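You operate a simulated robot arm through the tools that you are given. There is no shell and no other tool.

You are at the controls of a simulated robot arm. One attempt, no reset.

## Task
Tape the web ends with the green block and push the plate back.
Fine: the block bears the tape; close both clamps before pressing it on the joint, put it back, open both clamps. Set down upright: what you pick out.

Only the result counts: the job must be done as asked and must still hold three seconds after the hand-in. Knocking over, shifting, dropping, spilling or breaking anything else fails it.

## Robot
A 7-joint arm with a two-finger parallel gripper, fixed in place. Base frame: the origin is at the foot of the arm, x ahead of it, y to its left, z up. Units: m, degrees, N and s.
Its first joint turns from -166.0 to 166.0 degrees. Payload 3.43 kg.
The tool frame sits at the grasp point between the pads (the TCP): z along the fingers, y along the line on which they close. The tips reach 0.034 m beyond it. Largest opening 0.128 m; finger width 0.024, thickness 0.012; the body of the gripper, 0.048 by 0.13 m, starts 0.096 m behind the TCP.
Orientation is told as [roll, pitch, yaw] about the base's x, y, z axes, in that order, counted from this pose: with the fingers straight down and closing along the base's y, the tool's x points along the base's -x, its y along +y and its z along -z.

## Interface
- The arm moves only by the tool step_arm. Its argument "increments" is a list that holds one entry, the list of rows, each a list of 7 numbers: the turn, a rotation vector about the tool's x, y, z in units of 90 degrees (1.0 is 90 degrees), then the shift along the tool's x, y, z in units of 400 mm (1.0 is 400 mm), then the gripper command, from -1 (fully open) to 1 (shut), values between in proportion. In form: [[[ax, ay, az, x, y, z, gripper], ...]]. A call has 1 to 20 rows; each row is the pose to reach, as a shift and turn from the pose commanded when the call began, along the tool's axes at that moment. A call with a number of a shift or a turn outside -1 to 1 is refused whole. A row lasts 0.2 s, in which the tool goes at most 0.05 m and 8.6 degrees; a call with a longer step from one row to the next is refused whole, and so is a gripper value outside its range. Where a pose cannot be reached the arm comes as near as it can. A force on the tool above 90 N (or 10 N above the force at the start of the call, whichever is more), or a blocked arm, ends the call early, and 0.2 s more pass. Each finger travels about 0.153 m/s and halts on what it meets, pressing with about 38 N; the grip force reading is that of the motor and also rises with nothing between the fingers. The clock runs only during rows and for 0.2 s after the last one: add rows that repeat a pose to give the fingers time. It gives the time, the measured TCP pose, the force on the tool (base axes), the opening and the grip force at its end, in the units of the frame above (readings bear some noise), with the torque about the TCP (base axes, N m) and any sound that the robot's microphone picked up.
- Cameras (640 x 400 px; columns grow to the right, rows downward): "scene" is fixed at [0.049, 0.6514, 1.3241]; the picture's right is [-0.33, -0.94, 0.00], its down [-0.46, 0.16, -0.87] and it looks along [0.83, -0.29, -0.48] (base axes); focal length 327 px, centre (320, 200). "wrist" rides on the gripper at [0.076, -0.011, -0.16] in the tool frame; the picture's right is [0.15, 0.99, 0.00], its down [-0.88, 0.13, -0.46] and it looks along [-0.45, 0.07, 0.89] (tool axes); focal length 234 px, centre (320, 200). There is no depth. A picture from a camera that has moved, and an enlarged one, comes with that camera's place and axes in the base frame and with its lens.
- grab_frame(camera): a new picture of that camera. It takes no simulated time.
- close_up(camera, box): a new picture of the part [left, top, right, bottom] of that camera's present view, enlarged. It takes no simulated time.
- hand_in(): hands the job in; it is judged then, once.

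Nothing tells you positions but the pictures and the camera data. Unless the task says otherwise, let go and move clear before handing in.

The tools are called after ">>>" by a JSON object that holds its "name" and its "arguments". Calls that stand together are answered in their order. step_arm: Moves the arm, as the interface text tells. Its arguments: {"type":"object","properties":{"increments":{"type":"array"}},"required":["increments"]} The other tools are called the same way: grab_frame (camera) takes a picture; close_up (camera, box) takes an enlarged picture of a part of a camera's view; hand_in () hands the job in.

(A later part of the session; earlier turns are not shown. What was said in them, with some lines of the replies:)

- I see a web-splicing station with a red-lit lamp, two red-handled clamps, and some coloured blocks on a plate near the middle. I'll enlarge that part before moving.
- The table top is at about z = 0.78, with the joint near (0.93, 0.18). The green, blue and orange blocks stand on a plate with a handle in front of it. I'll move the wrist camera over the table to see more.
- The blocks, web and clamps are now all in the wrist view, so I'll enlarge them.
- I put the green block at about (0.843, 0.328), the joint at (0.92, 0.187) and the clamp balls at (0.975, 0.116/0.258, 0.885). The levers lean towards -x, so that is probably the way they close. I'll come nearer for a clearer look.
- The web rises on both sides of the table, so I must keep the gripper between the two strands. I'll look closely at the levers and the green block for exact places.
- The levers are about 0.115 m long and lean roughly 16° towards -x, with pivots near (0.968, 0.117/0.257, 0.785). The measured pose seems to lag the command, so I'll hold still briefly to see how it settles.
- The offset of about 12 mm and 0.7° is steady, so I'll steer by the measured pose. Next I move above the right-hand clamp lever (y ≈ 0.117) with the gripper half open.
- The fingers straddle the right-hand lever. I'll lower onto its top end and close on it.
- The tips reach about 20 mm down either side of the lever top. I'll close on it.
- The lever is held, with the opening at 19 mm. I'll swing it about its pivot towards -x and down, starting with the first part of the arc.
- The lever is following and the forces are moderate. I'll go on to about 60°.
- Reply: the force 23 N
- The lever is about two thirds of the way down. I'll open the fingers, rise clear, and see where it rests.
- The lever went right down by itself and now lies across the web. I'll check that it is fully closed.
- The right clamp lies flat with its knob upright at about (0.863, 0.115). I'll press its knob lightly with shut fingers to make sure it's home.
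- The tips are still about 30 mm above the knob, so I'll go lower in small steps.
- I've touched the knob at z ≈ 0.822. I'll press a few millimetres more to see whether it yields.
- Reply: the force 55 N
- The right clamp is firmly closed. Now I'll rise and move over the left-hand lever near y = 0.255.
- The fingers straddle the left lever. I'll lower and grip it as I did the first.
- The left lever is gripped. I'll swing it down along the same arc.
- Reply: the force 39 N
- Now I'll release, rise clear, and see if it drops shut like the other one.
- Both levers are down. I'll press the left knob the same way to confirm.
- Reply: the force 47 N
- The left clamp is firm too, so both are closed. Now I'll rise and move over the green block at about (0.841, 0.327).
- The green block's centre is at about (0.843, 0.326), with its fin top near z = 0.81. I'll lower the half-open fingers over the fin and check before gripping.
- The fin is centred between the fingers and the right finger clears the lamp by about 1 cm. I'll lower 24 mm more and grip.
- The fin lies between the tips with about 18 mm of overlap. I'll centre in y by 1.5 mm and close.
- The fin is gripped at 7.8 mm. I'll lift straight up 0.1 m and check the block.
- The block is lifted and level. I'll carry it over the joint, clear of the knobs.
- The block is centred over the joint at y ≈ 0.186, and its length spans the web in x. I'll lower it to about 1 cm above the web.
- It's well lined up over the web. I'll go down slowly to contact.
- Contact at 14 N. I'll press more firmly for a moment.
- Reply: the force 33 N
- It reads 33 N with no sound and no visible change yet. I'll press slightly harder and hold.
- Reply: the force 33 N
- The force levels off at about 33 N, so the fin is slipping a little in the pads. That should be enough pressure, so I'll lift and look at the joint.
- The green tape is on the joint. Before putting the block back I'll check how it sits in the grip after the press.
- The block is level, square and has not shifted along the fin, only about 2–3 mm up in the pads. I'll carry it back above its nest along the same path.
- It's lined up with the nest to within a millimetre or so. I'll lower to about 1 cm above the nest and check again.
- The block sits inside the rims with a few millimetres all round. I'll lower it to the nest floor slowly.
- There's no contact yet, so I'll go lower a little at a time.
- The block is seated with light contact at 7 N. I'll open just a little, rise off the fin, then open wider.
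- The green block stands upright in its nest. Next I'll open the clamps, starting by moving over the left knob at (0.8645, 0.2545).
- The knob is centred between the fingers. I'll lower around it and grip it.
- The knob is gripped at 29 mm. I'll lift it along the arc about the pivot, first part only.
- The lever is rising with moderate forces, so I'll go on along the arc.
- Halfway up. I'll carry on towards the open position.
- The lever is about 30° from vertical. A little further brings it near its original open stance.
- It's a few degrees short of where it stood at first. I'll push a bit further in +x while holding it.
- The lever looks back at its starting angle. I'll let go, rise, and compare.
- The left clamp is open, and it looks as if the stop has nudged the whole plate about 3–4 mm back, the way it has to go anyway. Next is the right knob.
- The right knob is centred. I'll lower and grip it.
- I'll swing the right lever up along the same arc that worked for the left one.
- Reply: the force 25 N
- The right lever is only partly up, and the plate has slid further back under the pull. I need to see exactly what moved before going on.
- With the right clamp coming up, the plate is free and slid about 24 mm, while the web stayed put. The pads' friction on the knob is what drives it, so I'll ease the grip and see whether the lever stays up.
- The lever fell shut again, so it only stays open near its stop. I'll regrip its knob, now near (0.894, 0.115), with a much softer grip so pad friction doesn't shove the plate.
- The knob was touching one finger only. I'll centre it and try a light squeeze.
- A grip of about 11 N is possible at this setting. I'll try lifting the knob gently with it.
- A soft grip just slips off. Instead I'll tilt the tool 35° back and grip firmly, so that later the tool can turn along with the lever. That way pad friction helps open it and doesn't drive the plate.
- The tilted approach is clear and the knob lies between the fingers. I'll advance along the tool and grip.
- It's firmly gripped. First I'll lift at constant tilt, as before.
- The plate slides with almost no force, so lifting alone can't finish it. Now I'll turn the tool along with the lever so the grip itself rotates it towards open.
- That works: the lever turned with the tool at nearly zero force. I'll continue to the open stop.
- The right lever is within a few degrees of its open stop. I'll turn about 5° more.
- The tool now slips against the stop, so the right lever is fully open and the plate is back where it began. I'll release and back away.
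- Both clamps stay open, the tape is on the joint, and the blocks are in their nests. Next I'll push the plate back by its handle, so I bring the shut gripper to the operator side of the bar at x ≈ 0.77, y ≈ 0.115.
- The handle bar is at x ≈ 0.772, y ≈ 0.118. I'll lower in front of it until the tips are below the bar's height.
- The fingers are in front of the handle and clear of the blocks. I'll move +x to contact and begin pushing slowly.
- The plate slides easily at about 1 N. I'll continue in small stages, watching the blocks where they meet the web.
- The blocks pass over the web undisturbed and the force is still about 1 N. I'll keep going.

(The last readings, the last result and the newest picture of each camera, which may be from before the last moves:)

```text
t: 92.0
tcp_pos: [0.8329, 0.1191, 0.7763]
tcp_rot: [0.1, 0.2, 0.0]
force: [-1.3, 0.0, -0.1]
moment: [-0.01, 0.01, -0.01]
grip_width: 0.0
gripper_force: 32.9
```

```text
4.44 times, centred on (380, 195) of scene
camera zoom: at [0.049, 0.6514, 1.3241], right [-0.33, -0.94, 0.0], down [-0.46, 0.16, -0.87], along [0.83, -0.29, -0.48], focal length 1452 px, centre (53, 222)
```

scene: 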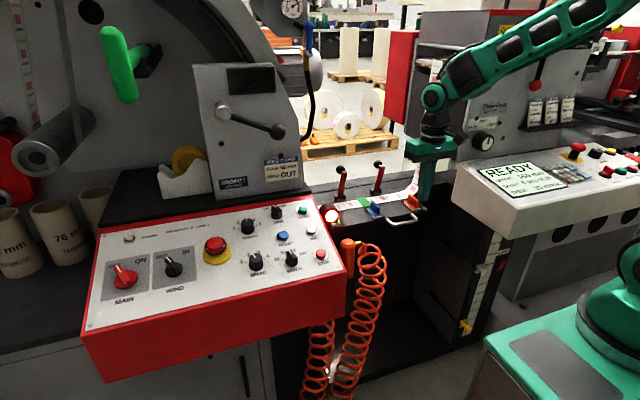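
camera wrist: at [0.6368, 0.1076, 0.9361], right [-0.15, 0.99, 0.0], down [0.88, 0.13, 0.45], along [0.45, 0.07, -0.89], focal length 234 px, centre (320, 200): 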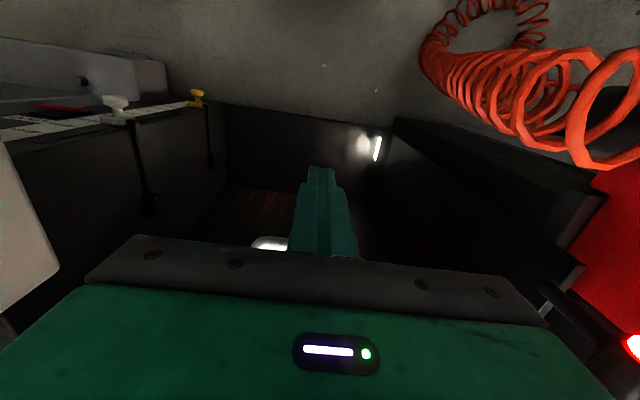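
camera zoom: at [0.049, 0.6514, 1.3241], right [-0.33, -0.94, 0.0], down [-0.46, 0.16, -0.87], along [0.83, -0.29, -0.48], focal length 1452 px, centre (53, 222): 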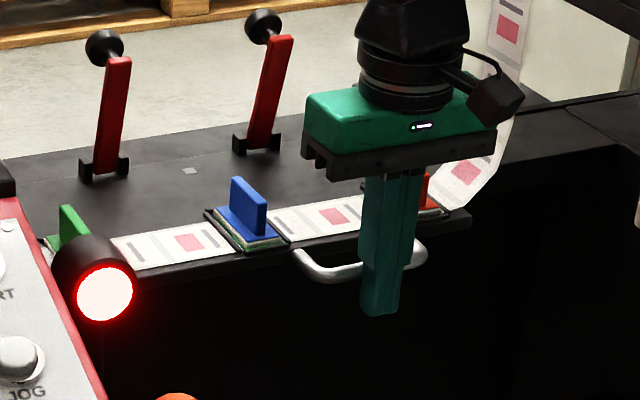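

>>> {"name": "step_arm", "arguments": {"increments": [[[0, 0, 0, -0.0125, 0, 0, 1], [0, 0, 0, -0.025, 0, 0, 1], [0, 0, 0, -0.0375, 0, 0, 1]]]}}

>>> {"name": "close_up", "arguments": {"camera": "scene", "box": [310, 150, 450, 240]}}

```text
t: 92.8
tcp_pos: [0.8478, 0.1197, 0.7762]
tcp_rot: [0.0, 0.0, 0.0]
force: [-0.6, -0.6, -0.2]
moment: [-0.02, 0.04, 0.0]
grip_width: 0.0001
gripper_force: 33.0
```

```text
4.44 times, centred on (380, 195) of scene
camera zoom: at [0.049, 0.6514, 1.3241], right [-0.33, -0.94, 0.0], down [-0.46, 0.16, -0.87], along [0.83, -0.29, -0.48], focal length 1452 px, centre (53, 222)
```

zoom: 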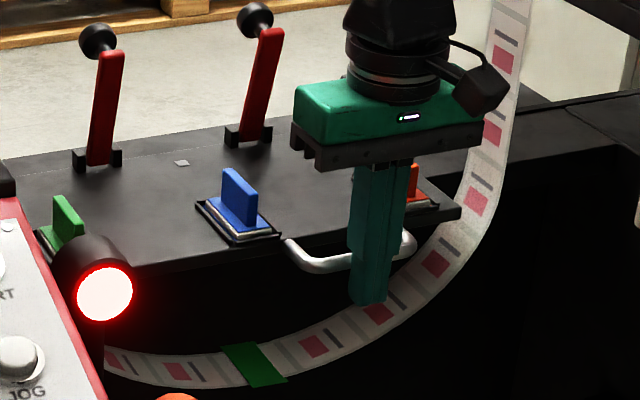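

The web has dropped off the plate and now hangs as a free loop, with the green tape holding the joint. That shows the plate is going the right way. I'll push on gently to find its end stop.

>>> {"name": "step_arm", "arguments": {"increments": [[[0, 0, 0, -0.0125, 0, 0, 1], [0, 0, 0, -0.025, 0, 0, 1]]]}}

>>> {"name": "close_up", "arguments": {"camera": "scene", "box": [300, 150, 460, 260]}}

>>> {"name": "grab_frame", "arguments": {"camera": "wrist"}}

```text
t: 93.4
tcp_pos: [0.8594, 0.1187, 0.7777]
tcp_rot: [0.0, 0.2, 0.0]
force: [-1.2, 0.2, 0.1]
moment: [0.04, 0.0, 0.0]
grip_width: 0.0002
gripper_force: 32.9
```

```text
3.64 times, centred on (380, 205) of scene
camera zoom: at [0.049, 0.6514, 1.3241], right [-0.33, -0.94, 0.0], down [-0.46, 0.16, -0.87], along [0.83, -0.29, -0.48], focal length 1188 px, centre (102, 182)
```

zoom: 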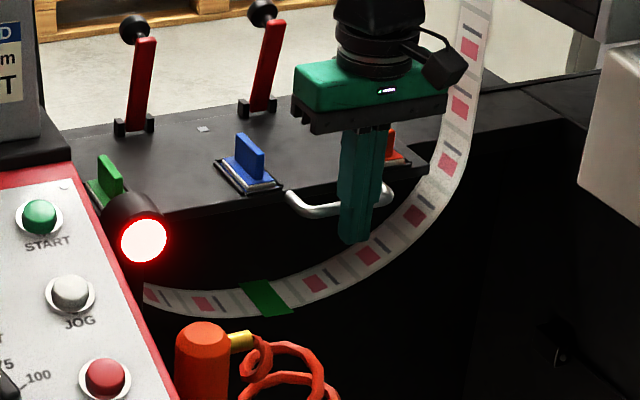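

```text
taken
camera wrist: at [0.7824, 0.1087, 0.9374], right [-0.15, 0.99, 0.0], down [0.88, 0.13, 0.45], along [0.45, 0.07, -0.89], focal length 234 px, centre (320, 200)
```

wrist: 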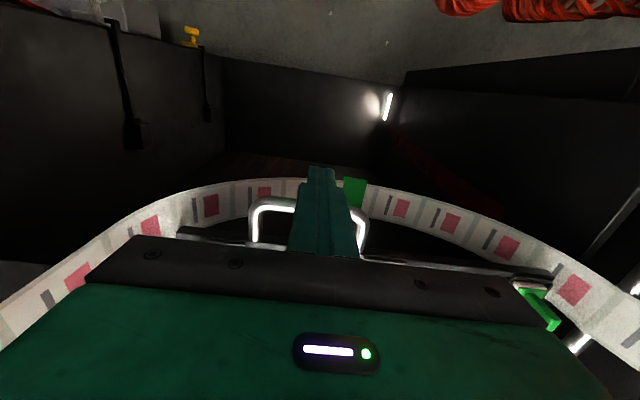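

Still free. I'll keep pushing until it stops.

>>> {"name": "step_arm", "arguments": {"increments": [[[0, 0, 0, -0.0125, 0, 0, 1], [0, 0, 0, -0.025, 0, 0, 1], [0, 0, 0, -0.0375, 0, 0, 1]]]}}

>>> {"name": "close_up", "arguments": {"camera": "scene", "box": [300, 150, 460, 260]}}

```text
t: 94.2
tcp_pos: [0.8729, 0.1183, 0.7762]
tcp_rot: [0.0, 0.1, 0.0]
force: [-1.4, 0.0, -0.8]
moment: [-0.02, -0.01, -0.01]
grip_width: 0.0004
gripper_force: 33.3
```

```text
3.64 times, centred on (380, 205) of scene
camera zoom: at [0.049, 0.6514, 1.3241], right [-0.33, -0.94, 0.0], down [-0.46, 0.16, -0.87], along [0.83, -0.29, -0.48], focal length 1188 px, centre (102, 182)
```

zoom: 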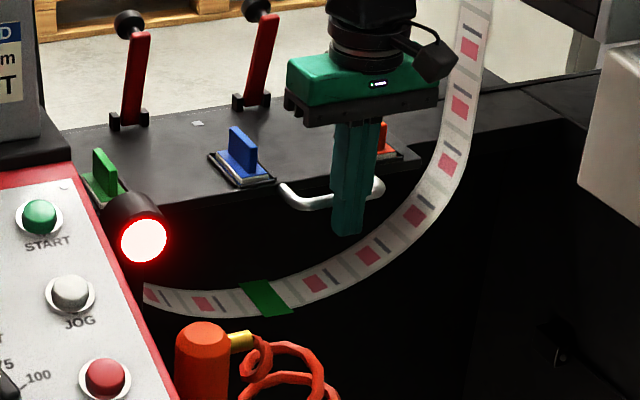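

>>> {"name": "step_arm", "arguments": {"increments": [[[0, 0, 0, -0.0125, 0, 0, 1], [0, 0, 0, -0.025, 0, 0, 1], [0, 0, 0, -0.0375, 0, 0, 1]]]}}

>>> {"name": "close_up", "arguments": {"camera": "scene", "box": [300, 150, 460, 260]}}

```text
t: 95.0
tcp_pos: [0.8882, 0.1179, 0.776]
tcp_rot: [0.1, 0.0, 0.0]
force: [-0.9, -0.6, -0.1]
moment: [-0.01, -0.01, -0.01]
grip_width: 0.0
gripper_force: 33.6
```

```text
3.64 times, centred on (380, 205) of scene
camera zoom: at [0.049, 0.6514, 1.3241], right [-0.33, -0.94, 0.0], down [-0.46, 0.16, -0.87], along [0.83, -0.29, -0.48], focal length 1188 px, centre (102, 182)
```

zoom: 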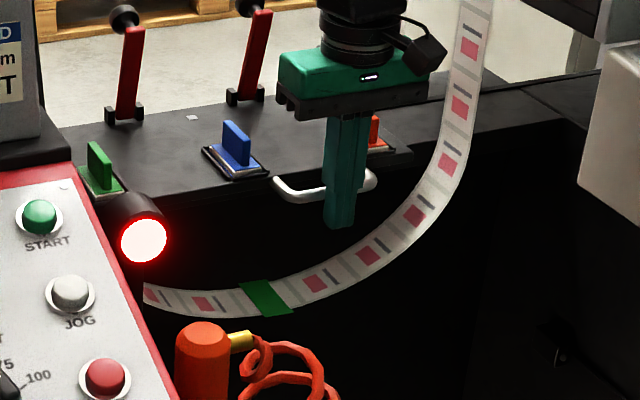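

>>> {"name": "step_arm", "arguments": {"increments": [[[0, 0, 0, -0.0125, 0, 0, 1], [0, 0, 0, -0.025, 0, 0, 1], [0, 0, 0, -0.0375, 0, 0, 1]]]}}

>>> {"name": "close_up", "arguments": {"camera": "scene", "box": [300, 150, 460, 260]}}

```text
t: 95.8
tcp_pos: [0.9031, 0.1171, 0.7766]
tcp_rot: [0.1, 0.0, 0.1]
force: [0.8, 0.1, 0.2]
moment: [0.03, 0.04, 0.01]
grip_width: 0.0002
gripper_force: 32.5
```

```text
3.64 times, centred on (380, 205) of scene
camera zoom: at [0.049, 0.6514, 1.3241], right [-0.33, -0.94, 0.0], down [-0.46, 0.16, -0.87], along [0.83, -0.29, -0.48], focal length 1188 px, centre (102, 182)
```

zoom: 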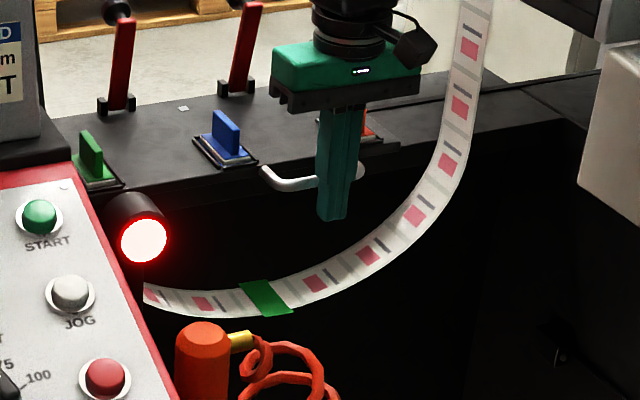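

>>> {"name": "step_arm", "arguments": {"increments": [[[0, 0, 0, -0.0125, 0, 0, 1], [0, 0, 0, -0.025, 0, 0, 1], [0, 0, 0, -0.0375, 0, 0, 1]]]}}

>>> {"name": "close_up", "arguments": {"camera": "scene", "box": [300, 150, 460, 260]}}

>>> {"name": "grab_frame", "arguments": {"camera": "wrist"}}

```text
t: 96.6
tcp_pos: [0.913, 0.1181, 0.776]
tcp_rot: [-0.1, 0.6, 0.1]
force: [-51.6, -9.1, 13.7]
moment: [0.06, 0.16, -0.05]
grip_width: 0.0
gripper_force: 33.2
```

```text
3.64 times, centred on (380, 205) of scene
camera zoom: at [0.049, 0.6514, 1.3241], right [-0.33, -0.94, 0.0], down [-0.46, 0.16, -0.87], along [0.83, -0.29, -0.48], focal length 1188 px, centre (102, 182)
```

zoom: 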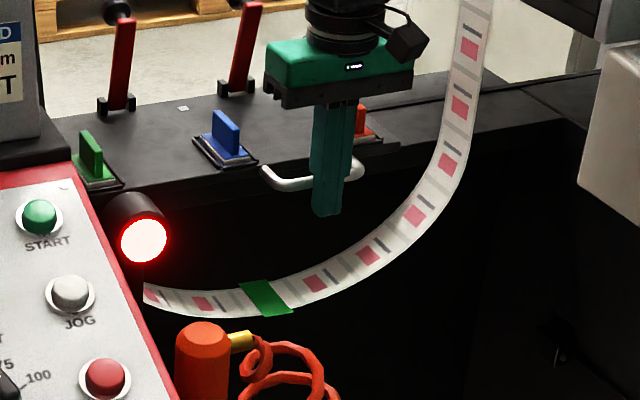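

```text
taken
camera wrist: at [0.8376, 0.1084, 0.9374], right [-0.15, 0.99, 0.0], down [0.89, 0.13, 0.44], along [0.44, 0.07, -0.9], focal length 234 px, centre (320, 200)
```

wrist: 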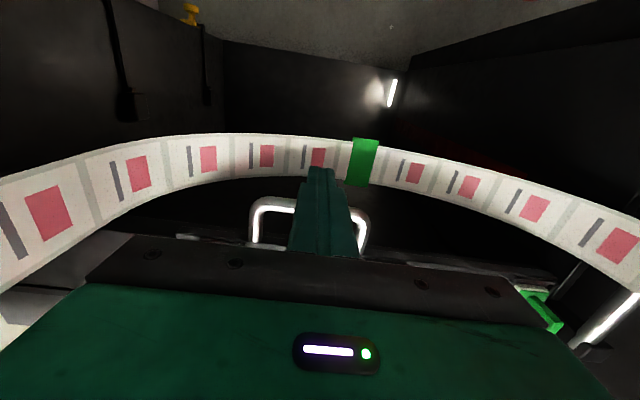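

The plate is hard against its back stop, with 52 N on the handle. I'll back off in -x, then rise clear.

>>> {"name": "step_arm", "arguments": {"increments": [[[0, 0, 0, 0.03, 0, 0, 1], [0, 0, 0, 0.08, 0, 0, 1], [0, 0, 0, 0.18, 0, 0, 1], [0, 0, 0, 0.28, 0, 0, 1], [0, 0, 0, 0.4, 0, 0, 1], [0, 0, 0, 0.45, 0, -0.1, 1], [0, 0, 0, 0.45, 0, -0.2, 1], [0, 0, 0, 0.45, 0, -0.3, 1], [0, 0, 0, 0.45, 0, -0.42, 1], [0, 0, 0, 0.45, 0, -0.54, 1], [0, 0, 0, 0.45, 0, -0.65, 1], [0, 0, 0, 0.45, 0, -0.65, 1]]]}}

>>> {"name": "grab_frame", "arguments": {"camera": "scene"}}

>>> {"name": "grab_frame", "arguments": {"camera": "wrist"}}

>>> {"name": "close_up", "arguments": {"camera": "scene", "box": [300, 140, 460, 240]}}

```text
t: 99.2
tcp_pos: [0.7399, 0.1196, 1.0397]
tcp_rot: [0.0, 0.1, 0.1]
force: [0.7, 0.8, 0.4]
moment: [-0.02, -0.01, 0.01]
grip_width: 0.0
gripper_force: 32.7
```

```text
taken
```

scene: 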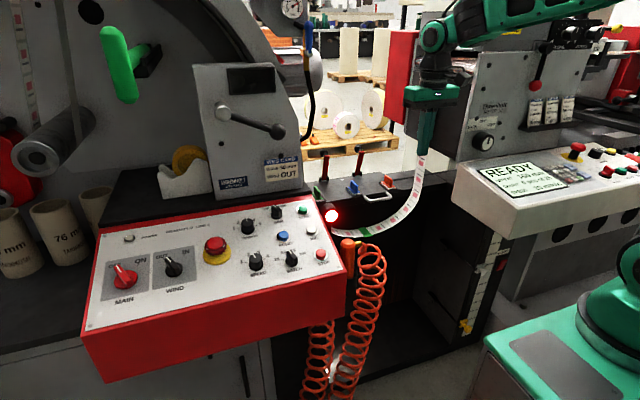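

```text
taken
camera wrist: at [0.6633, 0.1081, 1.1995], right [-0.15, 0.99, 0.0], down [0.88, 0.13, 0.45], along [0.45, 0.07, -0.89], focal length 234 px, centre (320, 200)
```

wrist: 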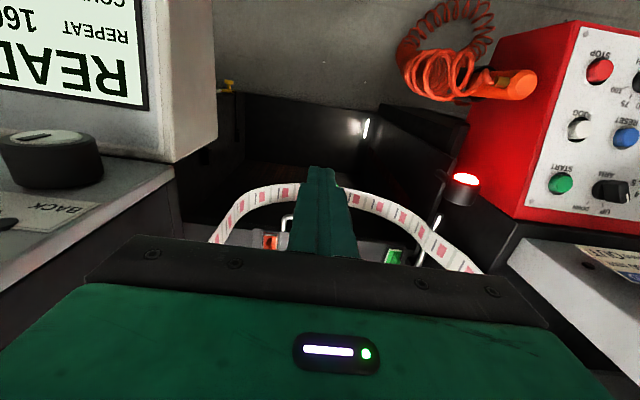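

```text
4.00 times, centred on (380, 190) of scene
camera zoom: at [0.049, 0.6514, 1.3241], right [-0.33, -0.94, 0.0], down [-0.46, 0.16, -0.87], along [0.83, -0.29, -0.48], focal length 1307 px, centre (80, 240)
```

zoom: 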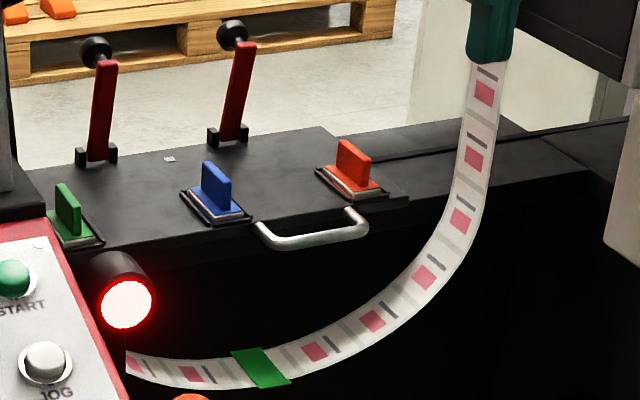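

The plate is at the back, both clamps are up, and the web hangs as one piece with the tape on it. I'll take a last close look at the green block and the joint before handing in.

>>> {"name": "close_up", "arguments": {"camera": "scene", "box": [305, 180, 365, 220]}}

>>> {"name": "close_up", "arguments": {"camera": "wrist", "box": [360, 180, 500, 270]}}

>>> {"name": "close_up", "arguments": {"camera": "scene", "box": [325, 210, 405, 250]}}

```text
10.00 times, centred on (335, 200) of scene
camera zoom: at [0.049, 0.6514, 1.3241], right [-0.33, -0.94, 0.0], down [-0.46, 0.16, -0.87], along [0.83, -0.29, -0.48], focal length 3268 px, centre (170, 200)
```

zoom: 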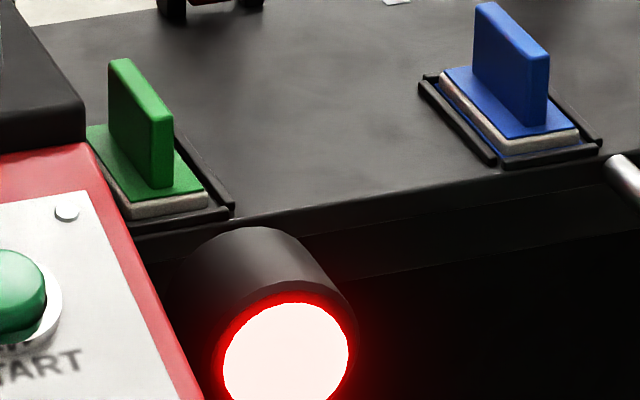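

```text
4.44 times, centred on (430, 225) of wrist
camera zoom: at [0.6633, 0.1081, 1.1995], right [-0.15, 0.99, 0.0], down [0.88, 0.13, 0.45], along [0.45, 0.07, -0.89], focal length 1041 px, centre (-169, 89)
```

zoom: 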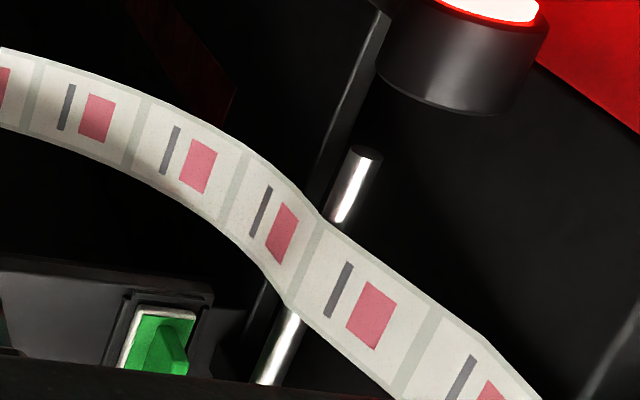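

```text
8.00 times, centred on (365, 230) of scene
camera zoom: at [0.049, 0.6514, 1.3241], right [-0.33, -0.94, 0.0], down [-0.46, 0.16, -0.87], along [0.83, -0.29, -0.48], focal length 2614 px, centre (-40, -40)
```

zoom: 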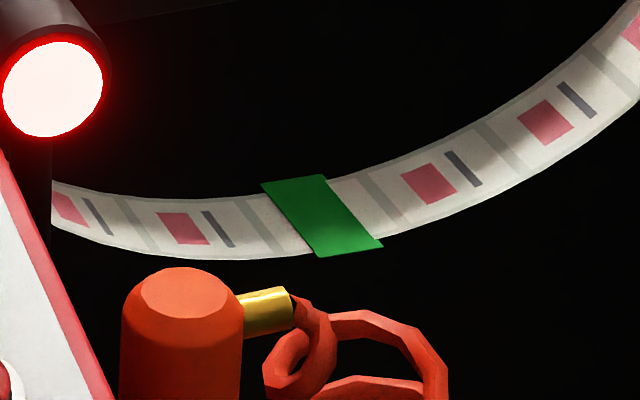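

The green block stands upright in its nest, the tape bridges the joint and holds the hanging web, both clamps are open, and the plate is at its back stop. The gripper is empty and clear, so I'm handing in.

>>> {"name": "hand_in", "arguments": {}}

```text
The job is handed in.
```

The web ends are taped with the green block and the plate is pushed back to its stop. I've handed the job in, but no verdict came back.

- **Clamps:** I closed both and pressed each knob to confirm it was home before taping. Both are open again and at the stance they started in.
- **Tape:** I pressed the green block on the joint at about 33 N. The tape crosses the full width of the web and bridges the joint.
- **Green block:** it stands upright in its own nest. The blue and orange blocks are also still upright in theirs.
- **Plate:** it met a firm stop, about 52 N on the handle, after roughly 150 mm of travel. As the plate went back, the web dropped off it and now hangs as one loop held by the tape.

- **Plate moved early:** the plate slides almost freely, so it shifted while I was opening the clamps. It moved about 3–4 mm while the right clamp was still closed. It then moved about 28 mm on my first try at the right lever, which fell shut again. I reopened that lever with the plate back at its starting place before the final push. The tape and web showed no sign of harm.
- **Lamp:** the red lamp beside the plate stayed lit the whole time, and I don't know what it signals.
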